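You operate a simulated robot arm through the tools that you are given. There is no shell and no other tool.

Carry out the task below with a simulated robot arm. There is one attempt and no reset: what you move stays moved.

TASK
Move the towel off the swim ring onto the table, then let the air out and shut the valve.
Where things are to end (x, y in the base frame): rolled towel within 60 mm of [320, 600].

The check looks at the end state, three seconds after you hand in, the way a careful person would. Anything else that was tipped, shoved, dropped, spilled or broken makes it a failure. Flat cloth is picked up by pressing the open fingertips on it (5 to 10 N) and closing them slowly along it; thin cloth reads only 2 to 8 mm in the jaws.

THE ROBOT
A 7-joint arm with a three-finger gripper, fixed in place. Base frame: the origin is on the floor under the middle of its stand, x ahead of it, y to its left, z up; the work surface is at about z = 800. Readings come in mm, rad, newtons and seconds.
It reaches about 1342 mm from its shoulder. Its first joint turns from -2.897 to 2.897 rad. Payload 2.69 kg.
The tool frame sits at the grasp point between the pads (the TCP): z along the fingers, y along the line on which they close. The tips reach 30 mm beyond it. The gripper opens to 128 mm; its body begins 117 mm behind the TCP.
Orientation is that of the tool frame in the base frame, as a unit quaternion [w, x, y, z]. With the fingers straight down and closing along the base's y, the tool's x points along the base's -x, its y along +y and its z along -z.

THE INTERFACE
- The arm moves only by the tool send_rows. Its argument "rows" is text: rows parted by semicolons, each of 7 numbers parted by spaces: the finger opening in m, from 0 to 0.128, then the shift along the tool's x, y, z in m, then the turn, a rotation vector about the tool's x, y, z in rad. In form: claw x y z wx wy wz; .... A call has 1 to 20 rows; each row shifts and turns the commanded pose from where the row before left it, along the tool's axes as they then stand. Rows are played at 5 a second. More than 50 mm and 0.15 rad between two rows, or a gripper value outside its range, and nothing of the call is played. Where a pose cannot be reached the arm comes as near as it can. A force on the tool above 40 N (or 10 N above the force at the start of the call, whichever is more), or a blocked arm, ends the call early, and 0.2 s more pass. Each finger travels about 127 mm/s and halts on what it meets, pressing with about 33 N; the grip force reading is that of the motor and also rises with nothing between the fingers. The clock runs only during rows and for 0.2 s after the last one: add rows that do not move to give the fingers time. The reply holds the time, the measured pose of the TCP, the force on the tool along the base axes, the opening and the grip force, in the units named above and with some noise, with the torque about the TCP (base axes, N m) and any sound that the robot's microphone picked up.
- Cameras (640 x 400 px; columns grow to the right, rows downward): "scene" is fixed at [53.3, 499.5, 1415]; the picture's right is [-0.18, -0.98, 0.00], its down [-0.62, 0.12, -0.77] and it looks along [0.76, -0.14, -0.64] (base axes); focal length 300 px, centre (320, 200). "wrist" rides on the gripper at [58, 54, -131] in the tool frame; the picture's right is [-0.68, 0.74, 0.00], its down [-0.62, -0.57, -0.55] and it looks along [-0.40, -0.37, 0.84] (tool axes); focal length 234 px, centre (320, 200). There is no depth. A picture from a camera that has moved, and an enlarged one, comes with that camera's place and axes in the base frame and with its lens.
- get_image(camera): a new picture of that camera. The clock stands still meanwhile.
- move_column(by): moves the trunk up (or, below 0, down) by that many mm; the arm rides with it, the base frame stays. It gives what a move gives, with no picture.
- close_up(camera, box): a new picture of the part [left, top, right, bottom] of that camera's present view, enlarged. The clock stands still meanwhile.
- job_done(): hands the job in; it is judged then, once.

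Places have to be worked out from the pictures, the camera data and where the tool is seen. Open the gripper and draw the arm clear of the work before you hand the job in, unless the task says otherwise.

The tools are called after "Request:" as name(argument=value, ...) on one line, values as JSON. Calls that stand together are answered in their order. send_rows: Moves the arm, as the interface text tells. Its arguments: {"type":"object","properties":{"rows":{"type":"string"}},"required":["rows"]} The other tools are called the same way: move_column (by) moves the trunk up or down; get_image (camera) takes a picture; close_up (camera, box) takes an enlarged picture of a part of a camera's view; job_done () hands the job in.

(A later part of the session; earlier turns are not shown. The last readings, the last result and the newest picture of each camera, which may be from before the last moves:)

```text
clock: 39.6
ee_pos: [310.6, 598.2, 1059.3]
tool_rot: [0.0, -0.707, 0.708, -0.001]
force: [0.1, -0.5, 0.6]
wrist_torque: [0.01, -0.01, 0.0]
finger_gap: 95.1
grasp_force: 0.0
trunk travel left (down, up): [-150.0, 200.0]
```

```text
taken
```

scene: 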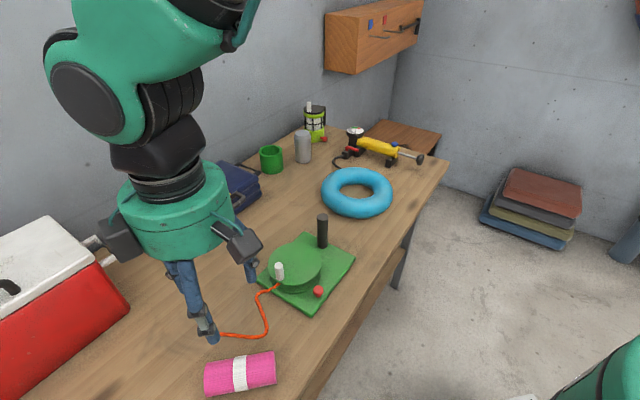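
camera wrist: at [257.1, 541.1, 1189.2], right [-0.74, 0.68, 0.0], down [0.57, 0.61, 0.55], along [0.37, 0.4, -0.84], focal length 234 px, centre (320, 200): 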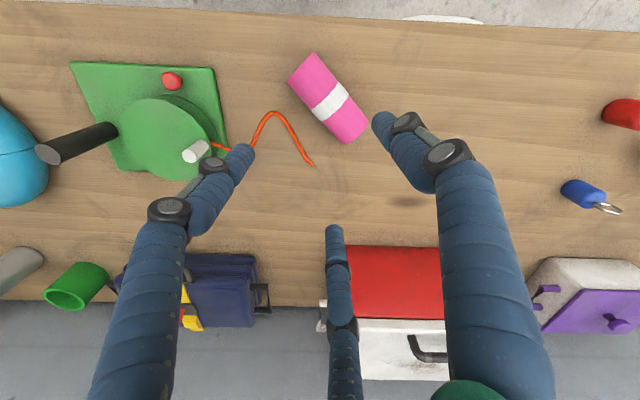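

The towel lies on the table near (295, 600), about 25 mm from the target, and the cord hasn't moved. Now I'll travel at this height to the pump to get a close look at the valve.

Request:
send_rows(rows="0.06 0.0105 -0.0174 0 0 0 0; 0.06 0.0209 -0.0347 0 0 0 0; 0.06 0.0209 -0.0347 0 0 0 0; 0.06 0.0209 -0.0347 0 0 0 0; 0.06 0.0209 -0.0347 0 0 0 0; 0.06 0.0209 -0.0347 0 0 0 0; 0.06 0.0209 -0.0347 0 0 0 0; 0.06 0.0209 -0.0347 0 0 0 0; 0.06 0.0209 -0.0347 0 0 0 0; 0.06 0.0209 -0.0347 0 0 0 0; 0.06 0.0209 -0.0347 0 0 0 0; 0.06 0.0209 -0.0347 0 0 0 0; 0.06 0.0209 -0.0347 0 0 0 0; 0.06 0.0209 -0.0347 0 0 0 0; 0.06 0.0209 -0.0347 0 0 0 0; 0.06 0.0209 -0.0347 0 0 0 0; 0.06 0.0209 -0.0347 0 0 0 0; 0.06 0.0209 -0.0347 0 0 0 0; 0.06 0.0209 -0.0347 0 0 0 0; 0.06 0 0 0 0 0 0")

Request:
get_image(camera="wrist")

Request:
get_image(camera="scene")

```text
clock: 43.8
ee_pos: [953.4, 209.9, 1055.1]
tool_rot: [-0.001, -0.706, 0.708, 0.0]
force: [0.1, -0.1, -0.1]
wrist_torque: [0.03, 0.03, -0.01]
finger_gap: 60.1
grasp_force: 0.0
trunk travel left (down, up): [-150.0, 200.0]
```

```text
taken
camera wrist: at [899.7, 151.9, 1187.5], right [-0.74, 0.68, 0.0], down [0.57, 0.61, 0.55], along [0.37, 0.4, -0.84], focal length 234 px, centre (320, 200)
```

wrist: 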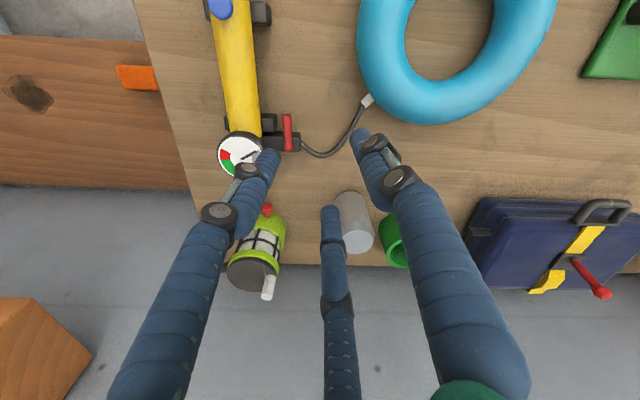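

```text
taken
```

scene: 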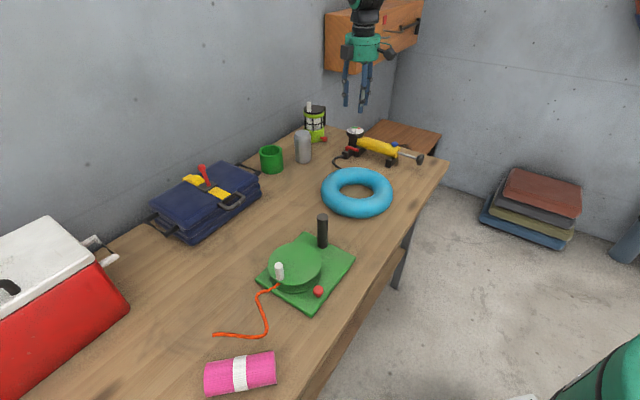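

I can see the pump, lever and hose well from here. I'll turn the tool to match the lever's direction (about +0.77 rad) and zoom in.

Request:
send_rows(rows="0.06 0 0 0 0 0 0.13; 0.06 0 0 0 0 0 0.13; 0.06 0 0 0 0 0 0.13; 0.06 0 0 0 0 0 0.13; 0.06 0 0 0 0 0 0.13; 0.06 0 0 0 0 0 0.123; 0.06 0 0 0 0 0 0; 0.06 0 0 0 0 0 0")

Request:
get_image(camera="wrist")

```text
clock: 45.6
ee_pos: [953.5, 210.0, 1055.8]
tool_rot: [0.001, -0.388, 0.922, -0.001]
force: [-0.2, 0.3, 0.1]
wrist_torque: [0.0, 0.02, 0.03]
finger_gap: 60.2
grasp_force: 0.0
trunk travel left (down, up): [-150.0, 200.0]
```

```text
taken
camera wrist: at [874.7, 206.7, 1187.5], right [-0.05, 1.0, 0.0], down [0.83, 0.04, 0.55], along [0.55, 0.03, -0.84], focal length 234 px, centre (320, 200)
```

wrist: 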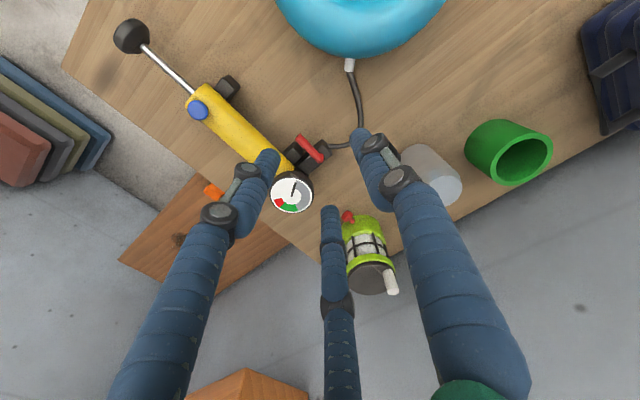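

Request:
close_up(camera="wrist", box=[255, 110, 375, 220])

Request:
close_up(camera="wrist", box=[110, 10, 340, 220])

Request:
close_up(camera="scene", box=[330, 120, 400, 175])

```text
3.64 times, centred on (315, 165) of wrist
camera zoom: at [874.7, 206.7, 1187.5], right [-0.05, 1.0, 0.0], down [0.83, 0.04, 0.55], along [0.55, 0.03, -0.84], focal length 852 px, centre (338, 327)
```

zoom: 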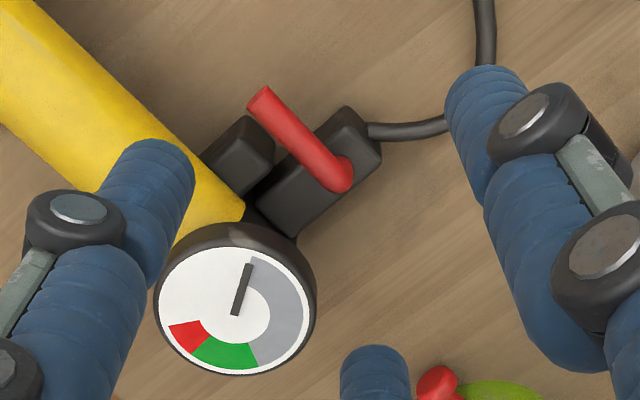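

```text
1.90 times, centred on (225, 115) of wrist
camera zoom: at [874.7, 206.7, 1187.5], right [-0.05, 1.0, 0.0], down [0.83, 0.04, 0.55], along [0.55, 0.03, -0.84], focal length 446 px, centre (501, 362)
```

zoom: 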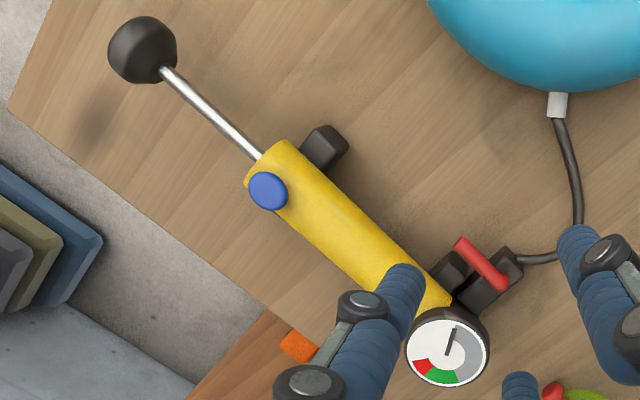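

```text
7.27 times, centred on (365, 148) of scene
camera zoom: at [53.3, 499.5, 1415.0], right [-0.18, -0.98, 0.0], down [-0.62, 0.12, -0.77], along [0.76, -0.14, -0.64], focal length 2183 px, centre (-7, 582)
```

zoom: 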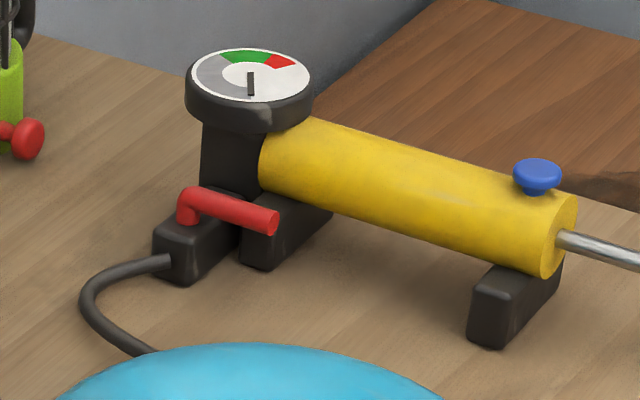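

The needle is at zero and the red lever lies parallel to the barrel, across the hose, so the valve is closed. The lever's pivot is near (1017, 214) and its end near (988, 182), both at z≈843. I plan to put one finger between barrel and lever and push the lever round toward the hose, so I'll position above it.

Request:
send_rows(rows="0.064 0.0014 -0.0073 0.0265 0 0 0; 0.064 0.0014 -0.0073 0.0265 0 0 0; 0.064 0.0014 -0.0073 0.0265 0 0 0; 0.064 0.0014 -0.0074 0.0265 0 0 0; 0.064 0 0 0 0 0 0.128; 0.064 0 0 0 0 0 0.128; 0.064 0 0 0 0 0 0.128; 0.064 0 0 0 0 0 0.129; 0.064 0 0 0 0 0 0; 0.064 0 0 0 0 0 0")

Request:
get_image(camera="wrist")

Request:
close_up(camera="scene", box=[310, 60, 430, 175])

```text
clock: 47.8
ee_pos: [970.0, 186.2, 951.2]
tool_rot: [0.0, -0.141, 0.99, 0.0]
force: [-0.3, 0.2, -0.2]
wrist_torque: [0.01, 0.02, 0.02]
finger_gap: 63.9
grasp_force: 0.0
trunk travel left (down, up): [-150.0, 200.0]
```

```text
taken
camera wrist: at [899.4, 221.8, 1082.2], right [0.44, 0.9, 0.0], down [0.75, -0.37, 0.55], along [0.49, -0.24, -0.84], focal length 234 px, centre (320, 200)
```

wrist: 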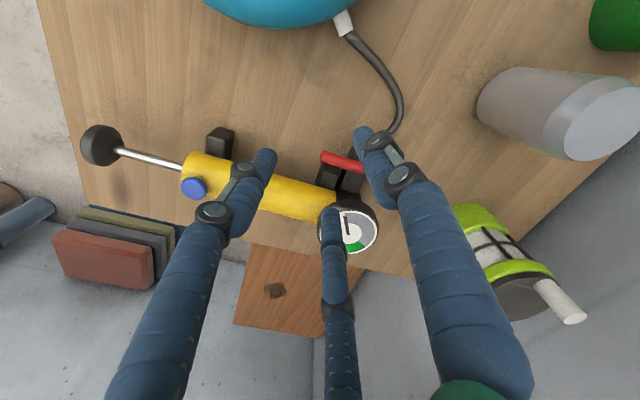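

```text
3.48 times, centred on (370, 118) of scene
camera zoom: at [53.3, 499.5, 1415.0], right [-0.18, -0.98, 0.0], down [-0.62, 0.12, -0.77], along [0.76, -0.14, -0.64], focal length 1044 px, centre (146, 487)
```

zoom: 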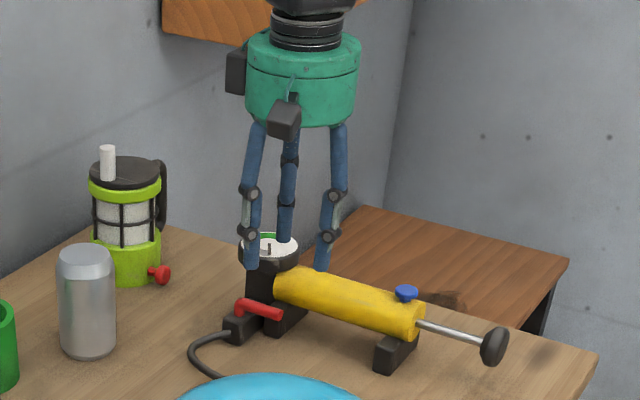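

I'm above the gap now. I'll zoom in from both cameras to measure the lever, barrel and gauge again before going down.

Request:
close_up(camera="wrist", box=[270, 110, 400, 260])

Request:
close_up(camera="scene", box=[340, 115, 400, 165])

```text
2.67 times, centred on (335, 185) of wrist
camera zoom: at [899.4, 221.8, 1082.2], right [0.44, 0.9, 0.0], down [0.75, -0.37, 0.55], along [0.49, -0.24, -0.84], focal length 624 px, centre (280, 240)
```

zoom: 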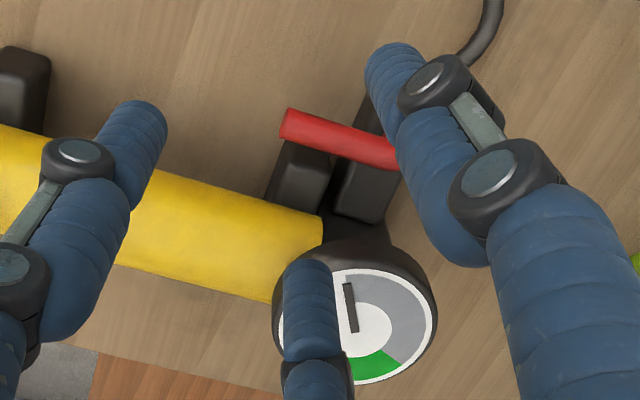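

```text
8.00 times, centred on (370, 140) of scene
camera zoom: at [53.3, 499.5, 1415.0], right [-0.18, -0.98, 0.0], down [-0.62, 0.12, -0.77], along [0.76, -0.14, -0.64], focal length 2401 px, centre (-80, 680)
```

zoom: 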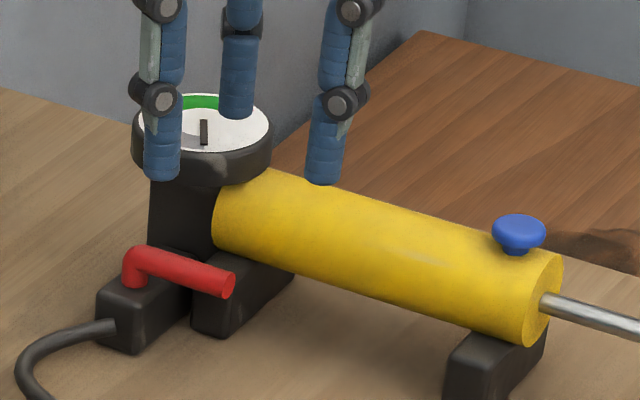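

Finger 1 sits at about (1009, 177), centred between barrel and lever and clear of the gauge rim. I'll shift 1.5 mm toward the barrel and go most of the way down, then check.

Request:
send_rows(rows="0.064 -0.0007 -0.0013 0.015 0 0 0; 0.064 0 0 0.015 0 0 0; 0.064 0 0 0.015 0 0 0; 0.064 0 0 0.015 0 0 0; 0.064 0 0 0.008 0 0 0; 0.064 0 0 0 0 0 0; 0.064 0 0 0 0 0 0")

Request:
close_up(camera="wrist", box=[250, 100, 420, 270])

Request:
close_up(camera="scene", box=[330, 105, 400, 165])

```text
clock: 49.4
ee_pos: [972.2, 186.3, 882.1]
tool_rot: [0.0, -0.141, 0.99, 0.0]
force: [-0.4, 0.0, 0.4]
wrist_torque: [0.02, -0.02, -0.02]
finger_gap: 64.1
grasp_force: 0.0
trunk travel left (down, up): [-150.0, 200.0]
```

```text
2.35 times, centred on (335, 185) of wrist
camera zoom: at [902.6, 221.4, 1013.4], right [0.44, 0.9, 0.0], down [0.75, -0.37, 0.55], along [0.49, -0.24, -0.84], focal length 551 px, centre (285, 235)
```

zoom: 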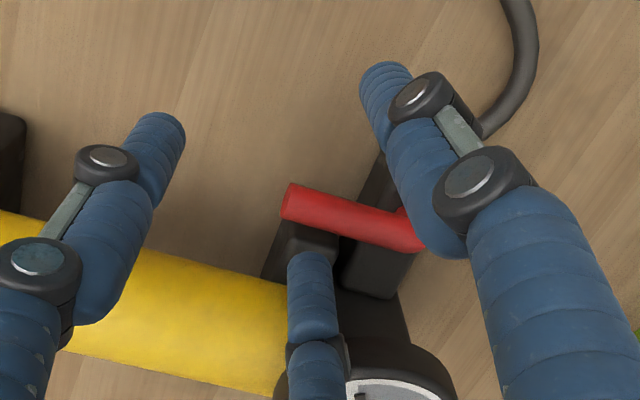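

```text
6.67 times, centred on (365, 135) of scene
camera zoom: at [53.3, 499.5, 1415.0], right [-0.18, -0.98, 0.0], down [-0.62, 0.12, -0.77], along [0.76, -0.14, -0.64], focal length 2001 px, centre (20, 633)
```

zoom: 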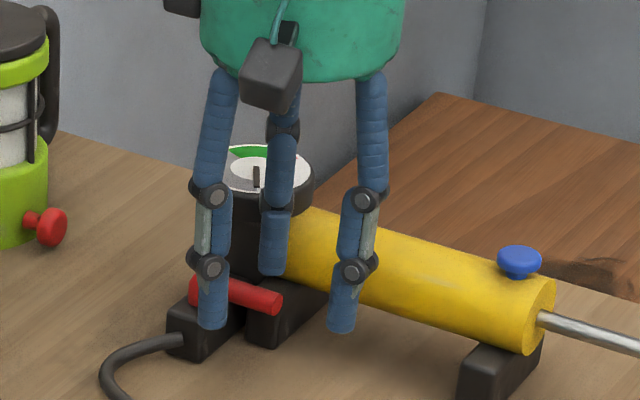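

Finger 1 is in the gap between barrel and lever with no contact. I'll go down the last 18 mm so it covers the height of the lever.

Request:
send_rows(rows="0.064 0 0 0.006 0 0 0; 0.064 0 0 0.006 0 0 0; 0.064 0 0 0.005 0 0 0; 0.064 0 0 0 0 0 0; 0.064 0 0 0 0 0 0")

Request:
close_up(camera="wrist", box=[250, 100, 420, 270])

Request:
close_up(camera="scene", box=[330, 105, 400, 165])

```text
clock: 50.6
ee_pos: [972.7, 184.0, 864.0]
tool_rot: [0.001, -0.141, 0.99, 0.0]
force: [0.0, 0.5, -0.1]
wrist_torque: [0.01, -0.01, 0.01]
finger_gap: 63.9
grasp_force: 0.1
trunk travel left (down, up): [-150.0, 200.0]
```

```text
2.35 times, centred on (335, 185) of wrist
camera zoom: at [900.7, 219.6, 995.4], right [0.44, 0.9, 0.0], down [0.75, -0.37, 0.55], along [0.49, -0.24, -0.84], focal length 551 px, centre (285, 235)
```

zoom: 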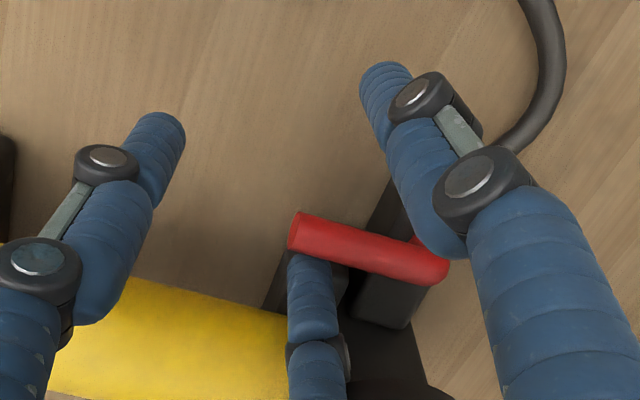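

```text
6.67 times, centred on (365, 135) of scene
camera zoom: at [53.3, 499.5, 1415.0], right [-0.18, -0.98, 0.0], down [-0.62, 0.12, -0.77], along [0.76, -0.14, -0.64], focal length 2001 px, centre (20, 633)
```

zoom: 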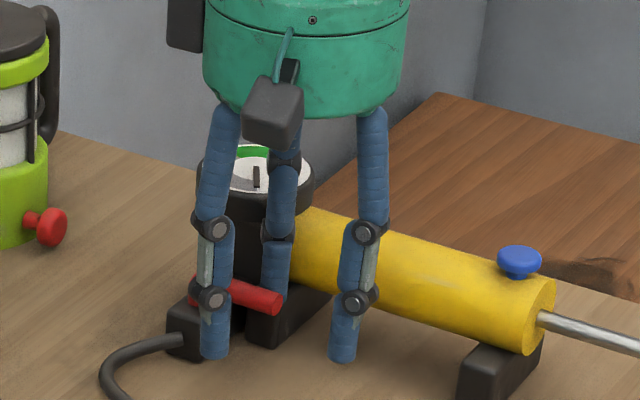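

No contact yet. I'll creep toward the hose side until I meet the lever and watch the force and sound.

Request:
send_rows(rows="0.064 0.002 0.0035 0 0 0 0; 0.064 0.002 0.0034 0 0 0 0; 0.064 0.0013 0.0015 0 0 0 0; 0.064 0.0013 0.0015 0 0 0 0; 0.064 0.0013 0.0015 0 0 0 0; 0.064 0 0 0 0 0 0")

Request:
close_up(camera="wrist", box=[250, 100, 420, 270])

Request:
close_up(camera="scene", box=[330, 105, 400, 165])

```text
clock: 52.0
ee_pos: [960.2, 194.7, 864.1]
tool_rot: [0.0, -0.141, 0.99, 0.001]
force: [0.4, 0.5, 0.9]
wrist_torque: [-0.03, 0.0, -0.01]
finger_gap: 64.1
grasp_force: 0.0
trunk travel left (down, up): [-150.0, 200.0]
```

```text
2.35 times, centred on (335, 185) of wrist
camera zoom: at [889.8, 229.3, 995.9], right [0.44, 0.9, 0.0], down [0.75, -0.37, 0.55], along [0.49, -0.24, -0.84], focal length 551 px, centre (285, 235)
```

zoom: 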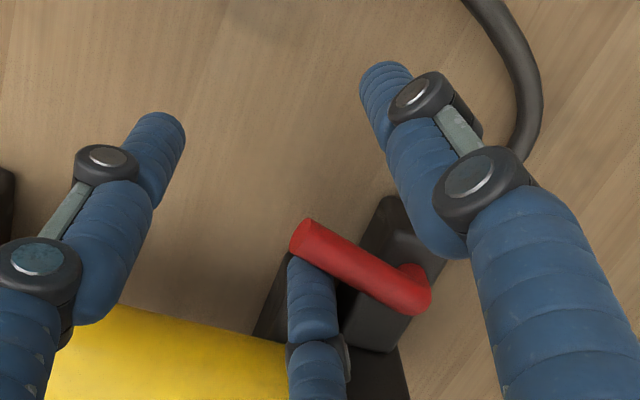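

```text
6.67 times, centred on (365, 135) of scene
camera zoom: at [53.3, 499.5, 1415.0], right [-0.18, -0.98, 0.0], down [-0.62, 0.12, -0.77], along [0.76, -0.14, -0.64], focal length 2001 px, centre (20, 633)
```

zoom: 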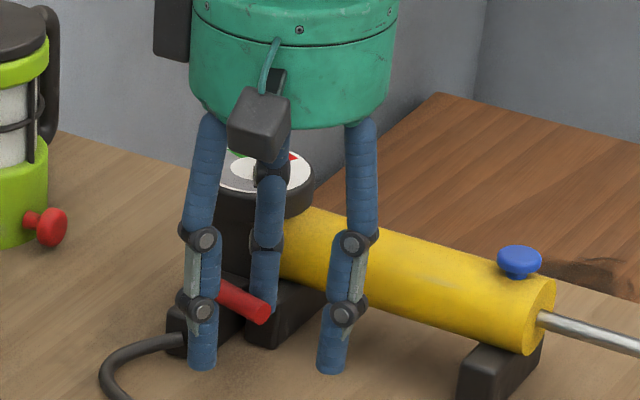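

The lever turns freely with almost no force and the pump hasn't moved. I'll go on along the arc to about 45° and check the gauge, the sound and the ring.

Request:
send_rows(rows="0.064 0.003 0.0045 0 0 0 0; 0.064 0.003 0.0044 0 0 0 0; 0.064 0.0012 0.0045 0 0 0 0; 0.064 0.0012 0.0045 0 0 0 0; 0.064 0 0 0 0 0 0")

Request:
close_up(camera="wrist", box=[250, 100, 420, 270])

Request:
close_up(camera="scene", box=[310, 105, 410, 225])

```text
clock: 53.2
ee_pos: [947.2, 209.0, 864.9]
tool_rot: [-0.001, -0.141, 0.99, 0.0]
force: [-0.3, 1.0, 0.1]
wrist_torque: [-0.01, -0.01, -0.01]
finger_gap: 64.0
grasp_force: 0.1
trunk travel left (down, up): [-150.0, 200.0]
```

```text
2.35 times, centred on (335, 185) of wrist
camera zoom: at [876.7, 244.3, 996.4], right [0.44, 0.9, 0.0], down [0.75, -0.37, 0.55], along [0.49, -0.24, -0.84], focal length 551 px, centre (285, 235)
```

zoom: 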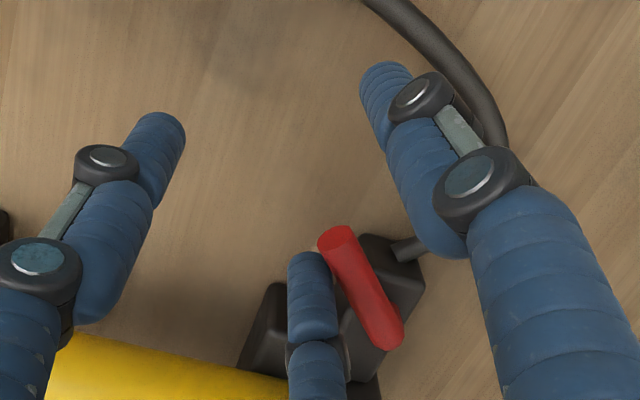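

```text
3.33 times, centred on (360, 165) of scene
camera zoom: at [53.3, 499.5, 1415.0], right [-0.18, -0.98, 0.0], down [-0.62, 0.12, -0.77], along [0.76, -0.14, -0.64], focal length 1000 px, centre (187, 317)
```

zoom: 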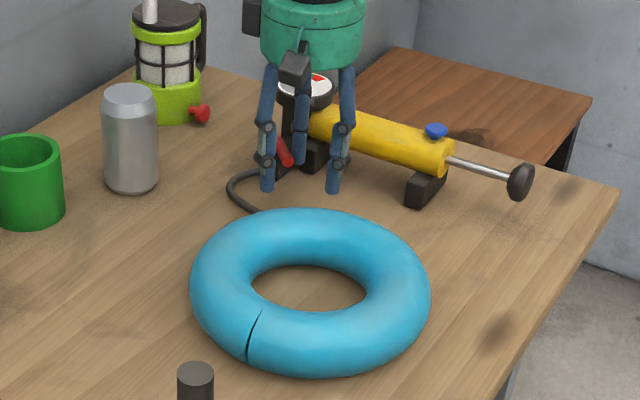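

The lever is near 45°, with no sound and the ring still full. The neighbouring finger would get close to the hose if I go on like this, so I'll narrow the hand around finger 1, keeping that finger in place.

Request:
send_rows(rows="0.0545 -0.0041 -0.0024 0 0 0 0; 0.045 -0.0041 -0.0024 0 0 0 0; 0.0355 -0.0041 -0.0024 0 0 0 0; 0.026 -0.0041 -0.0024 0 0 0 0; 0.026 0 0 0 0 0 0")

Request:
close_up(camera="wrist", box=[250, 100, 420, 270])

Request:
close_up(camera="scene", box=[330, 105, 400, 165])

```text
clock: 54.4
ee_pos: [967.4, 204.3, 864.9]
tool_rot: [0.0, -0.142, 0.99, 0.001]
force: [0.6, 0.5, -0.6]
wrist_torque: [0.02, -0.03, 0.0]
finger_gap: 26.2
grasp_force: 0.1
trunk travel left (down, up): [-150.0, 200.0]
```

```text
2.35 times, centred on (335, 185) of wrist
camera zoom: at [895.7, 239.6, 995.9], right [0.44, 0.9, 0.0], down [0.75, -0.37, 0.55], along [0.49, -0.24, -0.84], focal length 551 px, centre (285, 235)
```

zoom: 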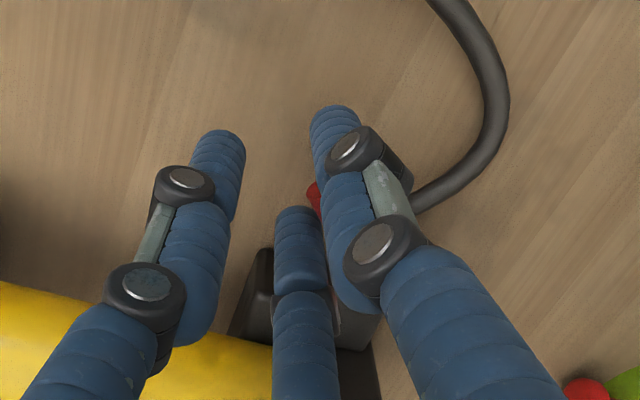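

```text
6.67 times, centred on (365, 135) of scene
camera zoom: at [53.3, 499.5, 1415.0], right [-0.18, -0.98, 0.0], down [-0.62, 0.12, -0.77], along [0.76, -0.14, -0.64], focal length 2001 px, centre (20, 633)
```

zoom: 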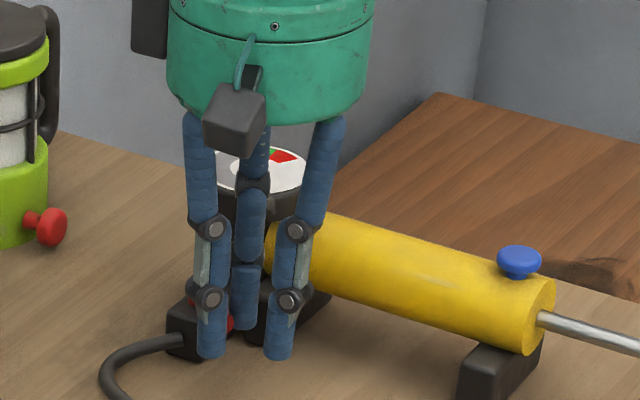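

Nothing was disturbed. I'll go on pushing the lever along the arc toward being in line with the hose.

Request:
send_rows(rows="0.026 0 0.0046 0 0 0 0; 0.026 0 0.0047 0 0 0 0; 0.026 -0.0012 0.0046 0 0 0 0; 0.026 -0.0013 0.0045 0 0 0 0; 0.026 0 0 0 0 0 0")

Request:
close_up(camera="wrist", box=[250, 100, 420, 270])

Request:
close_up(camera="scene", box=[330, 105, 400, 165])

```text
clock: 55.6
ee_pos: [962.8, 222.6, 864.2]
tool_rot: [0.0, -0.141, 0.99, 0.0]
force: [-0.5, 0.4, -0.4]
wrist_torque: [0.02, 0.01, -0.01]
finger_gap: 26.1
grasp_force: 0.1
trunk travel left (down, up): [-150.0, 200.0]
```

```text
2.35 times, centred on (335, 185) of wrist
camera zoom: at [892.0, 258.3, 995.8], right [0.44, 0.9, 0.0], down [0.75, -0.37, 0.55], along [0.49, -0.24, -0.84], focal length 551 px, centre (285, 235)
```

zoom: 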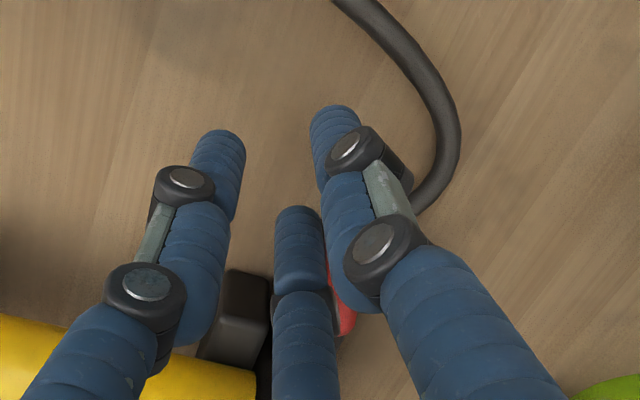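

```text
6.67 times, centred on (365, 135) of scene
camera zoom: at [53.3, 499.5, 1415.0], right [-0.18, -0.98, 0.0], down [-0.62, 0.12, -0.77], along [0.76, -0.14, -0.64], focal length 2001 px, centre (20, 633)
```

zoom: 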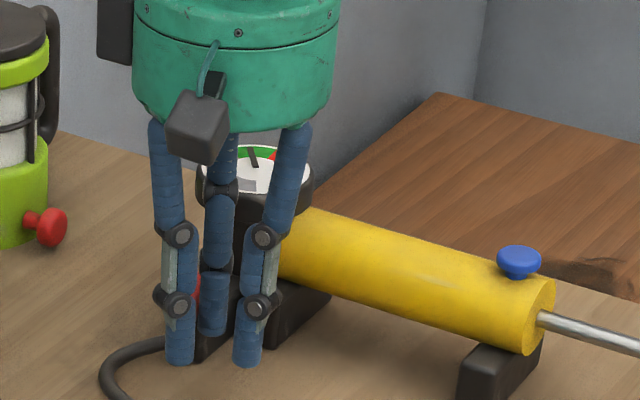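

The gauge needle has jumped into the green, so the valve now passes the ring's pressure to the gauge. I'll finish the quarter turn so it's properly open.

Request:
send_rows(rows="0.026 -0.0023 0.004 0 0 0 0; 0.026 -0.0023 0.004 0 0 0 0; 0.026 0 0 0 0 0 0")

Request:
close_up(camera="wrist", box=[250, 100, 420, 270])

Request:
close_up(camera="scene", box=[330, 105, 400, 165])

```text
clock: 56.4
ee_pos: [965.0, 232.0, 865.0]
tool_rot: [0.0, -0.14, 0.99, 0.0]
force: [-1.5, -1.9, -0.2]
wrist_torque: [-0.05, 0.02, 0.0]
finger_gap: 25.8
grasp_force: 0.0
trunk travel left (down, up): [-150.0, 200.0]
```

```text
2.35 times, centred on (335, 185) of wrist
camera zoom: at [895.3, 267.6, 995.4], right [0.44, 0.9, 0.0], down [0.75, -0.37, 0.55], along [0.49, -0.24, -0.84], focal length 551 px, centre (285, 235)
```

zoom: 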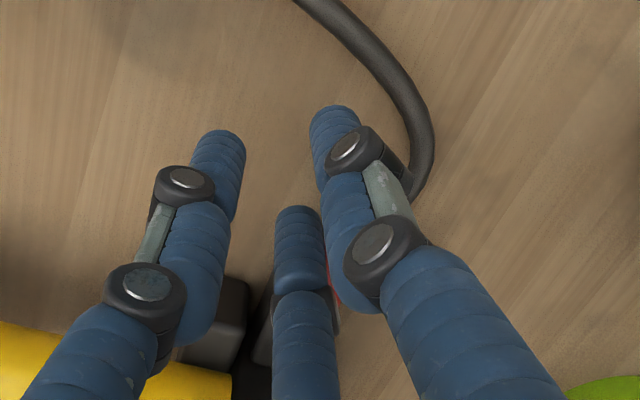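

```text
6.67 times, centred on (365, 135) of scene
camera zoom: at [53.3, 499.5, 1415.0], right [-0.18, -0.98, 0.0], down [-0.62, 0.12, -0.77], along [0.76, -0.14, -0.64], focal length 2001 px, centre (20, 633)
```

zoom: 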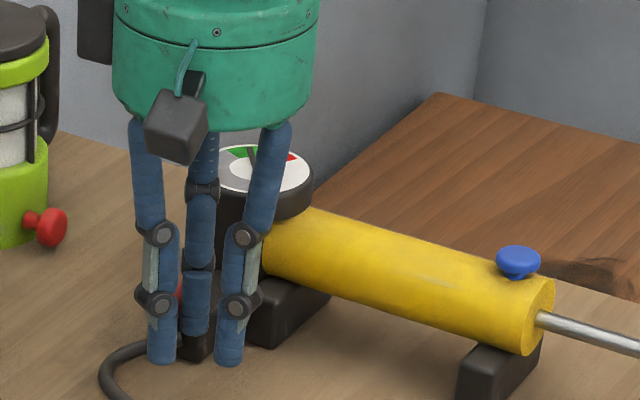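

There's about 2.4 N of resistance, so the lever seems to be at its stop. I'll back off a few millimetres, lift clear and look at the state of everything.

Request:
send_rows(rows="0.026 0.0026 -0.0015 0 0 0 0; 0.026 0.0013 -0.0008 -0.005 0 0 0; 0.026 0 0 -0.02 0 0 0; 0.026 0 0 -0.03 0 0 0; 0.026 0 0 -0.04 0 0 0; 0.026 0 0 -0.04 0 0 0; 0.026 0 0 0 0 0 0")

Request:
get_image(camera="wrist")

Request:
close_up(camera="scene", box=[310, 90, 430, 225])

```text
clock: 58.0
ee_pos: [962.8, 228.2, 999.6]
tool_rot: [0.0, -0.14, 0.99, 0.0]
force: [-0.1, -0.2, 1.3]
wrist_torque: [0.04, -0.04, -0.03]
finger_gap: 26.4
grasp_force: 0.2
trunk travel left (down, up): [-150.0, 200.0]
```

```text
taken
camera wrist: at [892.5, 264.8, 1131.1], right [0.44, 0.9, 0.0], down [0.75, -0.37, 0.55], along [0.49, -0.24, -0.84], focal length 234 px, centre (320, 200)
```

wrist: 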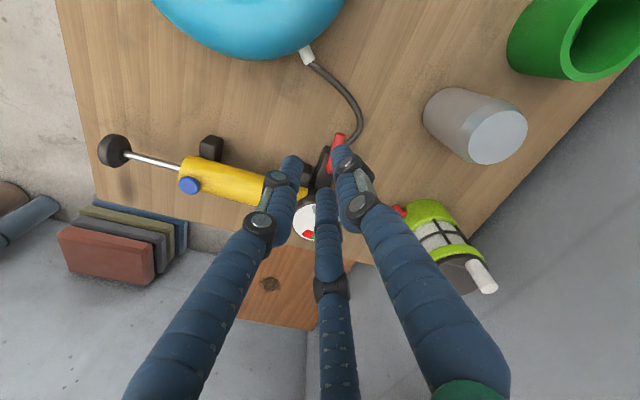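

```text
2.96 times, centred on (370, 158) of scene
camera zoom: at [53.3, 499.5, 1415.0], right [-0.18, -0.98, 0.0], down [-0.62, 0.12, -0.77], along [0.76, -0.14, -0.64], focal length 889 px, centre (172, 326)
```

zoom: 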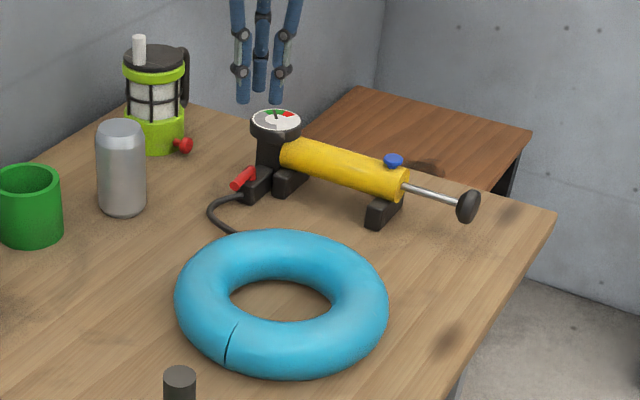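

The lever now lines up with the hose and the ring is still inflated, so the air must leave by the blue knob. I'll zoom in on the gauge and on the knob.

Request:
close_up(camera="scene", box=[335, 118, 395, 160])

Request:
close_up(camera="scene", box=[375, 130, 425, 170])

Request:
close_up(camera="wrist", box=[90, 120, 280, 220])

```text
9.52 times, centred on (365, 139) of scene
camera zoom: at [53.3, 499.5, 1415.0], right [-0.18, -0.98, 0.0], down [-0.62, 0.12, -0.77], along [0.76, -0.14, -0.64], focal length 2859 px, centre (-109, 781)
```

zoom: 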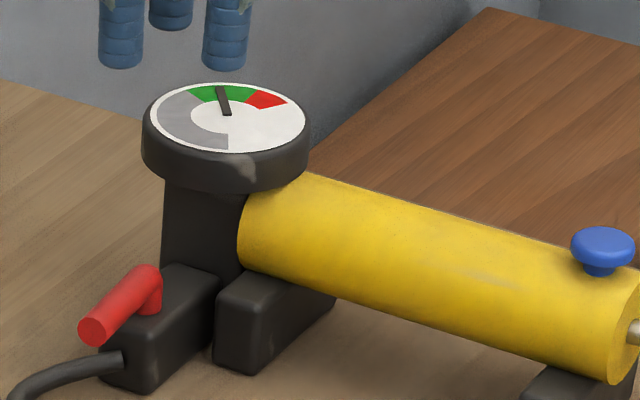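

```text
10.00 times, centred on (400, 150) of scene
camera zoom: at [53.3, 499.5, 1415.0], right [-0.18, -0.98, 0.0], down [-0.62, 0.12, -0.77], along [0.76, -0.14, -0.64], focal length 3002 px, centre (-480, 700)
```

zoom: 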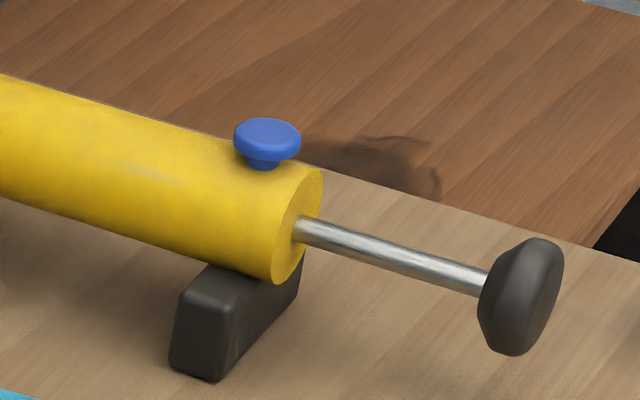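

```text
3.37 times, centred on (185, 170) of wrist
camera zoom: at [892.5, 264.8, 1131.1], right [0.44, 0.9, 0.0], down [0.75, -0.37, 0.55], along [0.49, -0.24, -0.84], focal length 789 px, centre (775, 301)
```

zoom: 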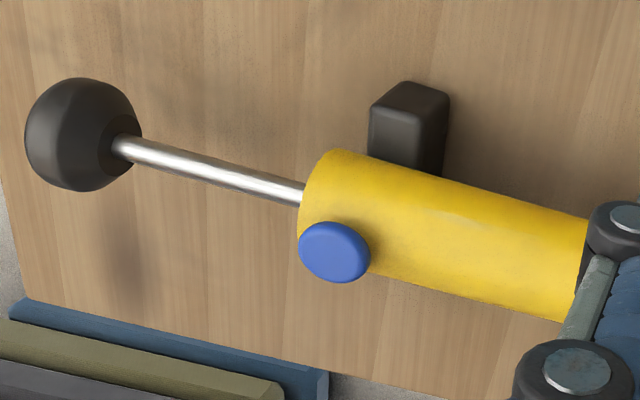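

The blue knob is a mushroom push-button on the barrel, its top at about (946, 62, 885). I'll close the fingers and move over it to press it down.

Request:
send_rows(rows="0 0.0125 -0.031 0 0 0 0; 0 0.0125 -0.031 0 0 0 0; 0 0.0125 -0.031 0 0 0 0; 0 0.0125 -0.031 0 0 0 0; 0 0.0125 -0.0309 0 0 0 0; 0 0 0 0.025 0 0 0; 0 0 0 0.025 0 0 0; 0 0 0 0.015 0 0 0; 0 0 0 0 0 0 0; 0 0 0 0 0 0 0")

Request:
get_image(camera="wrist")

Request:
close_up(camera="scene", box=[340, 90, 440, 175])

```text
clock: 60.2
ee_pos: [946.3, 61.7, 936.1]
tool_rot: [0.001, -0.141, 0.99, 0.0]
force: [-0.3, -0.6, 0.3]
wrist_torque: [0.0, 0.0, -0.01]
finger_gap: 2.1
grasp_force: 31.4
trunk travel left (down, up): [-150.0, 200.0]
```

```text
taken
camera wrist: at [875.8, 97.5, 1067.0], right [0.44, 0.9, 0.0], down [0.75, -0.37, 0.55], along [0.49, -0.24, -0.84], focal length 234 px, centre (320, 200)
```

wrist: 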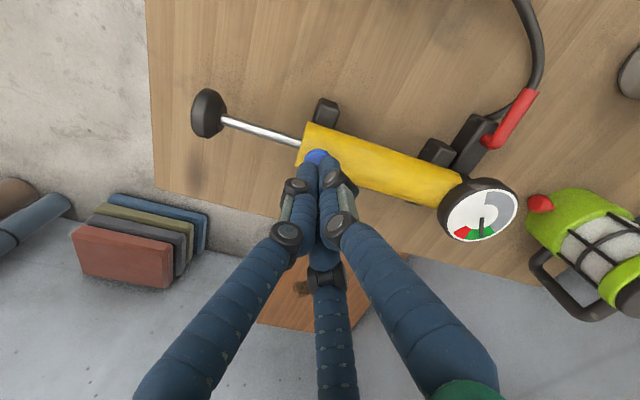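

```text
4.71 times, centred on (390, 132) of scene
camera zoom: at [53.3, 499.5, 1415.0], right [-0.18, -0.98, 0.0], down [-0.62, 0.12, -0.77], along [0.76, -0.14, -0.64], focal length 1412 px, centre (-9, 518)
```

zoom: 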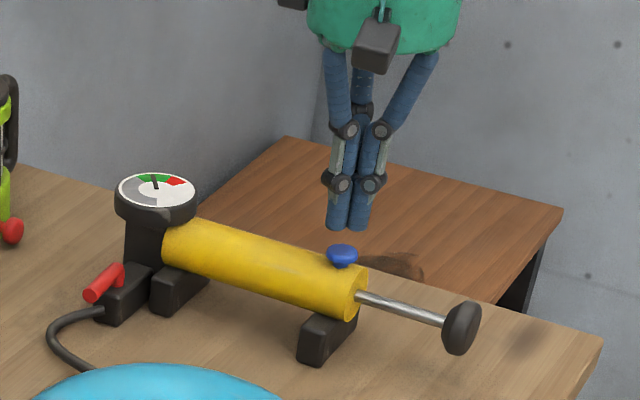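

The fingers are closed and centred over the button, tips about 20 mm above it. I'll go down in fine steps to contact.

Request:
send_rows(rows="0 0 0 0.008 0 0 0; 0 0 0 0.006 0 0 0; 0 0 0 0.003 0 0 0; 0 0 0 0.002 0 0 0; 0 0 0 0 0 0 0")

Request:
close_up(camera="scene", box=[375, 120, 425, 165])

Request:
close_up(camera="wrist", box=[260, 110, 400, 220])

```text
clock: 61.4
ee_pos: [946.6, 62.1, 917.3]
tool_rot: [0.0, -0.141, 0.99, 0.0]
force: [0.1, -0.6, -0.1]
wrist_torque: [-0.01, -0.04, 0.0]
finger_gap: 2.4
grasp_force: 31.9
trunk travel left (down, up): [-150.0, 200.0]
```

```text
8.89 times, centred on (400, 142) of scene
camera zoom: at [53.3, 499.5, 1415.0], right [-0.18, -0.98, 0.0], down [-0.62, 0.12, -0.77], along [0.76, -0.14, -0.64], focal length 2668 px, centre (-391, 711)
```

zoom: 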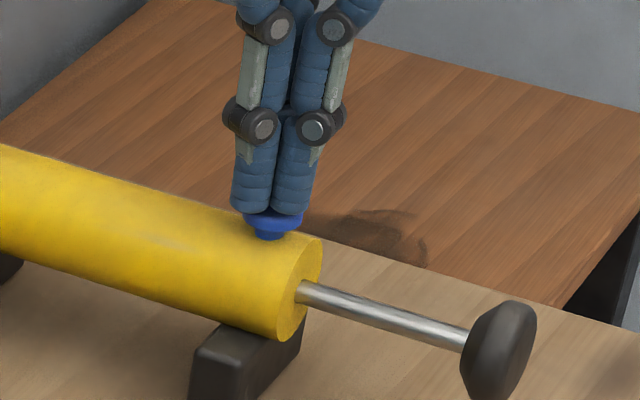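

```text
3.64 times, centred on (330, 165) of wrist
camera zoom: at [875.6, 99.1, 1047.8], right [0.44, 0.9, 0.0], down [0.75, -0.37, 0.55], along [0.49, -0.24, -0.84], focal length 852 px, centre (284, 327)
```

zoom: 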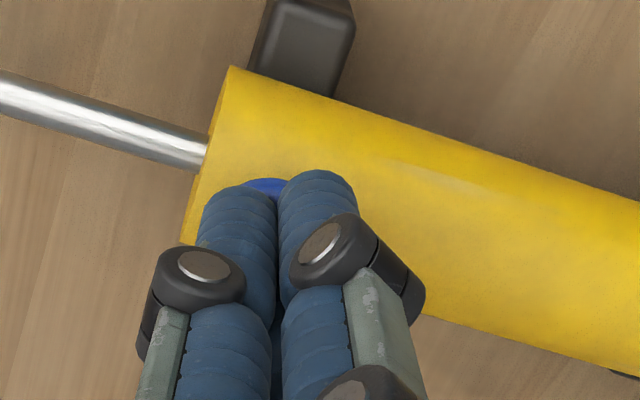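

The fingertips are right at the button and centred on it. Now I'll press gently in 1 mm steps.

Request:
send_rows(rows="0 0 0 0.001 0 0 0; 0 0 0 0.001 0 0 0; 0 0 0 0.001 0 0 0; 0 0 0 0.001 0 0 0; 0 0 0 0 0 0 0")

Request:
close_up(camera="scene", box=[335, 110, 425, 170])

```text
clock: 62.6
ee_pos: [946.9, 61.5, 912.2]
tool_rot: [0.001, -0.142, 0.99, 0.001]
force: [-0.2, 0.4, 0.8]
wrist_torque: [0.02, -0.03, 0.01]
finger_gap: 2.0
grasp_force: 32.0
trunk travel left (down, up): [-150.0, 200.0]
```

```text
6.67 times, centred on (380, 140) of scene
camera zoom: at [53.3, 499.5, 1415.0], right [-0.18, -0.98, 0.0], down [-0.62, 0.12, -0.77], along [0.76, -0.14, -0.64], focal length 2001 px, centre (-80, 600)
```

zoom: 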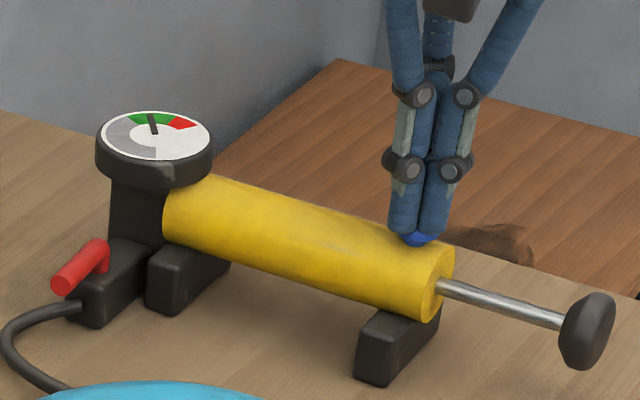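

Force is only about 1 N and the needle hasn't moved, so I'll press a few millimetres more.

Request:
send_rows(rows="0 0 0 0.001 0 0 0; 0 0 0 0.001 0 0 0; 0 0 0 0.001 0 0 0; 0 0 0 0 0 0 0; 0 0 0 0 0 0 0")

Request:
close_up(camera="scene", box=[335, 110, 425, 170])

```text
clock: 63.8
ee_pos: [944.4, 61.3, 908.9]
tool_rot: [0.001, -0.141, 0.99, 0.001]
force: [0.7, 0.0, 2.1]
wrist_torque: [-0.04, -0.05, -0.01]
finger_gap: 1.8
grasp_force: 32.2
trunk travel left (down, up): [-150.0, 200.0]
heard: click
```

```text
6.67 times, centred on (380, 140) of scene
camera zoom: at [53.3, 499.5, 1415.0], right [-0.18, -0.98, 0.0], down [-0.62, 0.12, -0.77], along [0.76, -0.14, -0.64], focal length 2001 px, centre (-80, 600)
```

zoom: 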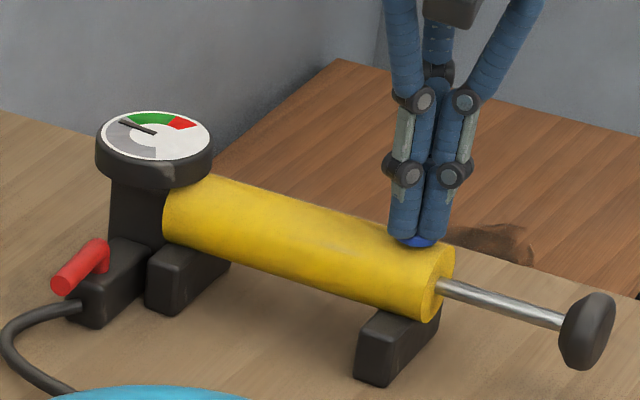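

I heard a click and the needle is dropping, so the air is coming out. I'll hold the button down and keep watching the gauge and the ring.

Request:
send_rows(rows="0 0 0 0 0 0 0; 0 0 0 0 0 0 0; 0 0 0 0 0 0 0; 0 0 0 0 0 0 0; 0 0 0 0 0 0 0; 0 0 0 0 0 0 0; 0 0 0 0 0 0 0; 0 0 0 0 0 0 0; 0 0 0 0 0 0 0; 0 0 0 0 0 0 0")

Request:
close_up(camera="scene", box=[310, 110, 430, 220])

```text
clock: 66.0
ee_pos: [946.4, 61.0, 909.3]
tool_rot: [-0.001, -0.141, 0.99, 0.0]
force: [0.7, -0.1, 2.1]
wrist_torque: [0.02, -0.04, 0.0]
finger_gap: 1.9
grasp_force: 31.4
trunk travel left (down, up): [-150.0, 200.0]
```

```text
3.64 times, centred on (370, 165) of scene
camera zoom: at [53.3, 499.5, 1415.0], right [-0.18, -0.98, 0.0], down [-0.62, 0.12, -0.77], along [0.76, -0.14, -0.64], focal length 1092 px, centre (138, 327)
```

zoom: 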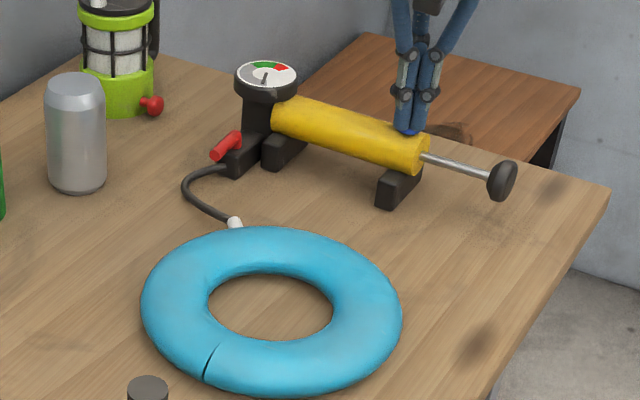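

The ring is visibly flatter and the needle is nearly at zero. I'll keep holding until it's fully empty.

Request:
send_rows(rows="0 0 0 0 0 0 0; 0 0 0 0 0 0 0; 0 0 0 0 0 0 0; 0 0 0 0 0 0 0; 0 0 0 0 0 0 0; 0 0 0 0 0 0 0; 0 0 0 0 0 0 0; 0 0 0 0 0 0 0; 0 0 0 0 0 0 0; 0 0 0 0 0 0 0; 0 0 0 0 0 0 0; 0 0 0 0 0 0 0; 0 0 0 0 0 0 0; 0 0 0 0 0 0 0; 0 0 0 0 0 0 0; 0 0 0 0 0 0 0; 0 0 0 0 0 0 0; 0 0 0 0 0 0 0; 0 0 0 0 0 0 0; 0 0 0 0 0 0 0")

Request:
close_up(camera="scene", box=[310, 110, 430, 220])

Request:
close_up(camera="scene", box=[335, 120, 375, 155])

```text
clock: 70.2
ee_pos: [946.2, 61.5, 909.0]
tool_rot: [0.0, -0.141, 0.99, 0.0]
force: [0.2, 0.2, 1.0]
wrist_torque: [-0.02, -0.02, -0.01]
finger_gap: 2.1
grasp_force: 31.4
trunk travel left (down, up): [-150.0, 200.0]
```

```text
3.64 times, centred on (370, 165) of scene
camera zoom: at [53.3, 499.5, 1415.0], right [-0.18, -0.98, 0.0], down [-0.62, 0.12, -0.77], along [0.76, -0.14, -0.64], focal length 1092 px, centre (138, 327)
```

zoom: 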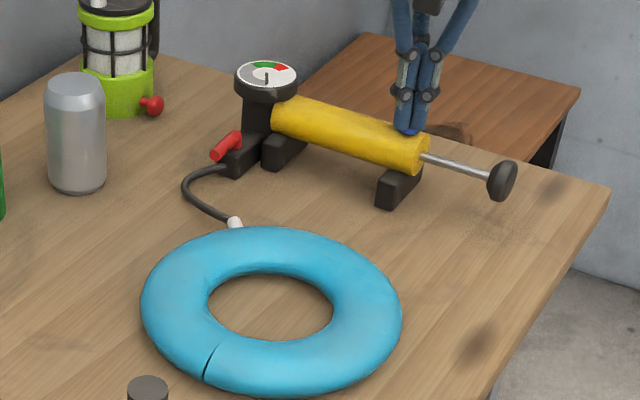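

```text
11.43 times, centred on (355, 138) of scene
camera zoom: at [53.3, 499.5, 1415.0], right [-0.18, -0.98, 0.0], down [-0.62, 0.12, -0.77], along [0.76, -0.14, -0.64], focal length 3430 px, centre (-80, 914)
```

zoom: 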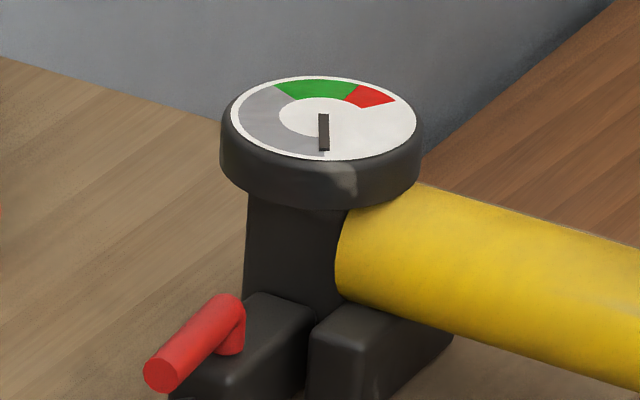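

The needle is back at its zero mark and the ring's shape has stopped changing. I'll hold another few seconds to be sure it's empty.

Request:
send_rows(rows="0 0 0 0 0 0 0; 0 0 0 0 0 0 0; 0 0 0 0 0 0 0; 0 0 0 0 0 0 0; 0 0 0 0 0 0 0; 0 0 0 0 0 0 0; 0 0 0 0 0 0 0; 0 0 0 0 0 0 0; 0 0 0 0 0 0 0; 0 0 0 0 0 0 0; 0 0 0 0 0 0 0; 0 0 0 0 0 0 0; 0 0 0 0 0 0 0; 0 0 0 0 0 0 0; 0 0 0 0 0 0 0; 0 0 0 0 0 0 0; 0 0 0 0 0 0 0; 0 0 0 0 0 0 0; 0 0 0 0 0 0 0; 0 0 0 0 0 0 0")

Request:
close_up(camera="scene", box=[310, 110, 430, 220])

Request:
close_up(camera="scene", box=[335, 120, 375, 155])

```text
clock: 74.4
ee_pos: [946.4, 61.1, 909.7]
tool_rot: [0.0, -0.141, 0.99, 0.0]
force: [-0.5, 0.1, 1.9]
wrist_torque: [0.01, -0.04, 0.0]
finger_gap: 2.1
grasp_force: 31.7
trunk travel left (down, up): [-150.0, 200.0]
```

```text
3.64 times, centred on (370, 165) of scene
camera zoom: at [53.3, 499.5, 1415.0], right [-0.18, -0.98, 0.0], down [-0.62, 0.12, -0.77], along [0.76, -0.14, -0.64], focal length 1092 px, centre (138, 327)
```

zoom: 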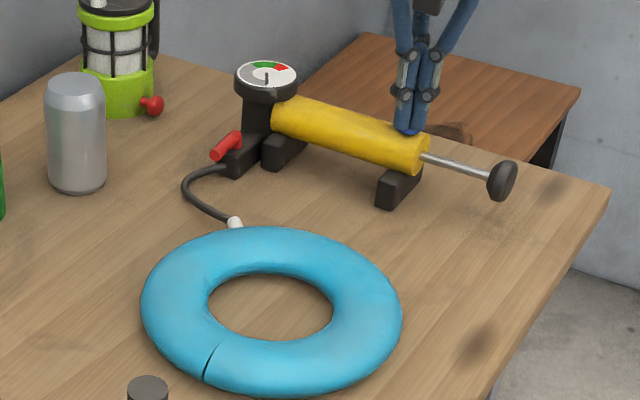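

```text
11.43 times, centred on (355, 138) of scene
camera zoom: at [53.3, 499.5, 1415.0], right [-0.18, -0.98, 0.0], down [-0.62, 0.12, -0.77], along [0.76, -0.14, -0.64], focal length 3430 px, centre (-80, 914)
```

zoom: 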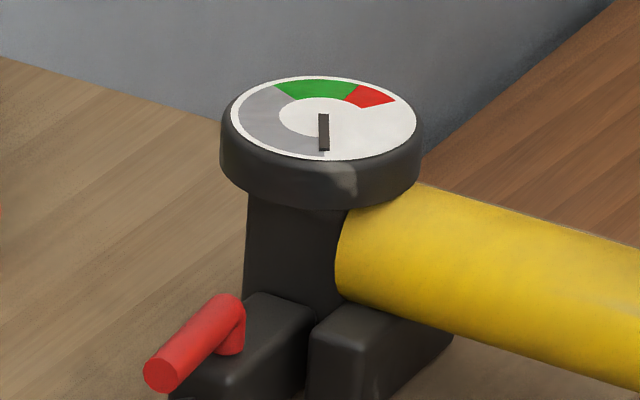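

The ring has been deflated and stable for 8 s with the gauge at zero. I'll release the button straight up and check that it springs back.

Request:
send_rows(rows="0 0 0 -0.005 0 0 0; 0 0 0 -0.015 0 0 0; 0 0 0 -0.03 0 0 0; 0 0 0 -0.04 0 0 0; 0 0 0 0 0 0 0")

Request:
get_image(camera="wrist")

Request:
close_up(camera="scene", box=[335, 115, 425, 170])

```text
clock: 75.6
ee_pos: [946.3, 62.8, 997.4]
tool_rot: [0.0, -0.141, 0.99, 0.0]
force: [-0.7, 0.4, 0.4]
wrist_torque: [0.03, -0.03, 0.01]
finger_gap: 2.4
grasp_force: 31.5
trunk travel left (down, up): [-150.0, 200.0]
```

```text
taken
camera wrist: at [876.0, 98.5, 1128.4], right [0.44, 0.9, 0.0], down [0.75, -0.37, 0.55], along [0.49, -0.24, -0.84], focal length 234 px, centre (320, 200)
```

wrist: 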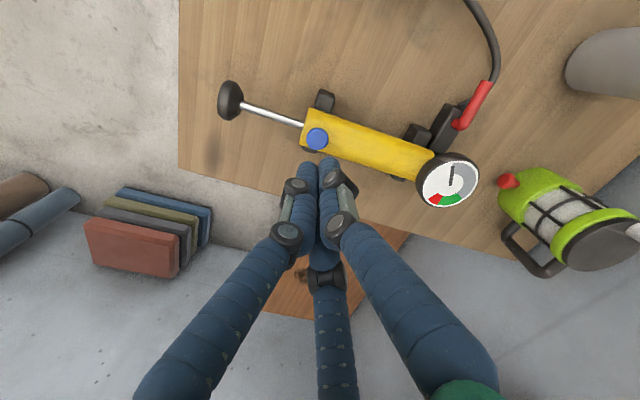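

```text
7.11 times, centred on (380, 142) of scene
camera zoom: at [53.3, 499.5, 1415.0], right [-0.18, -0.98, 0.0], down [-0.62, 0.12, -0.77], along [0.76, -0.14, -0.64], focal length 2134 px, centre (-107, 609)
```

zoom: 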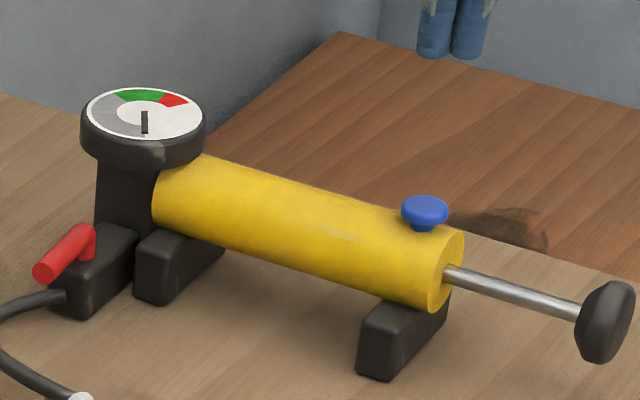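

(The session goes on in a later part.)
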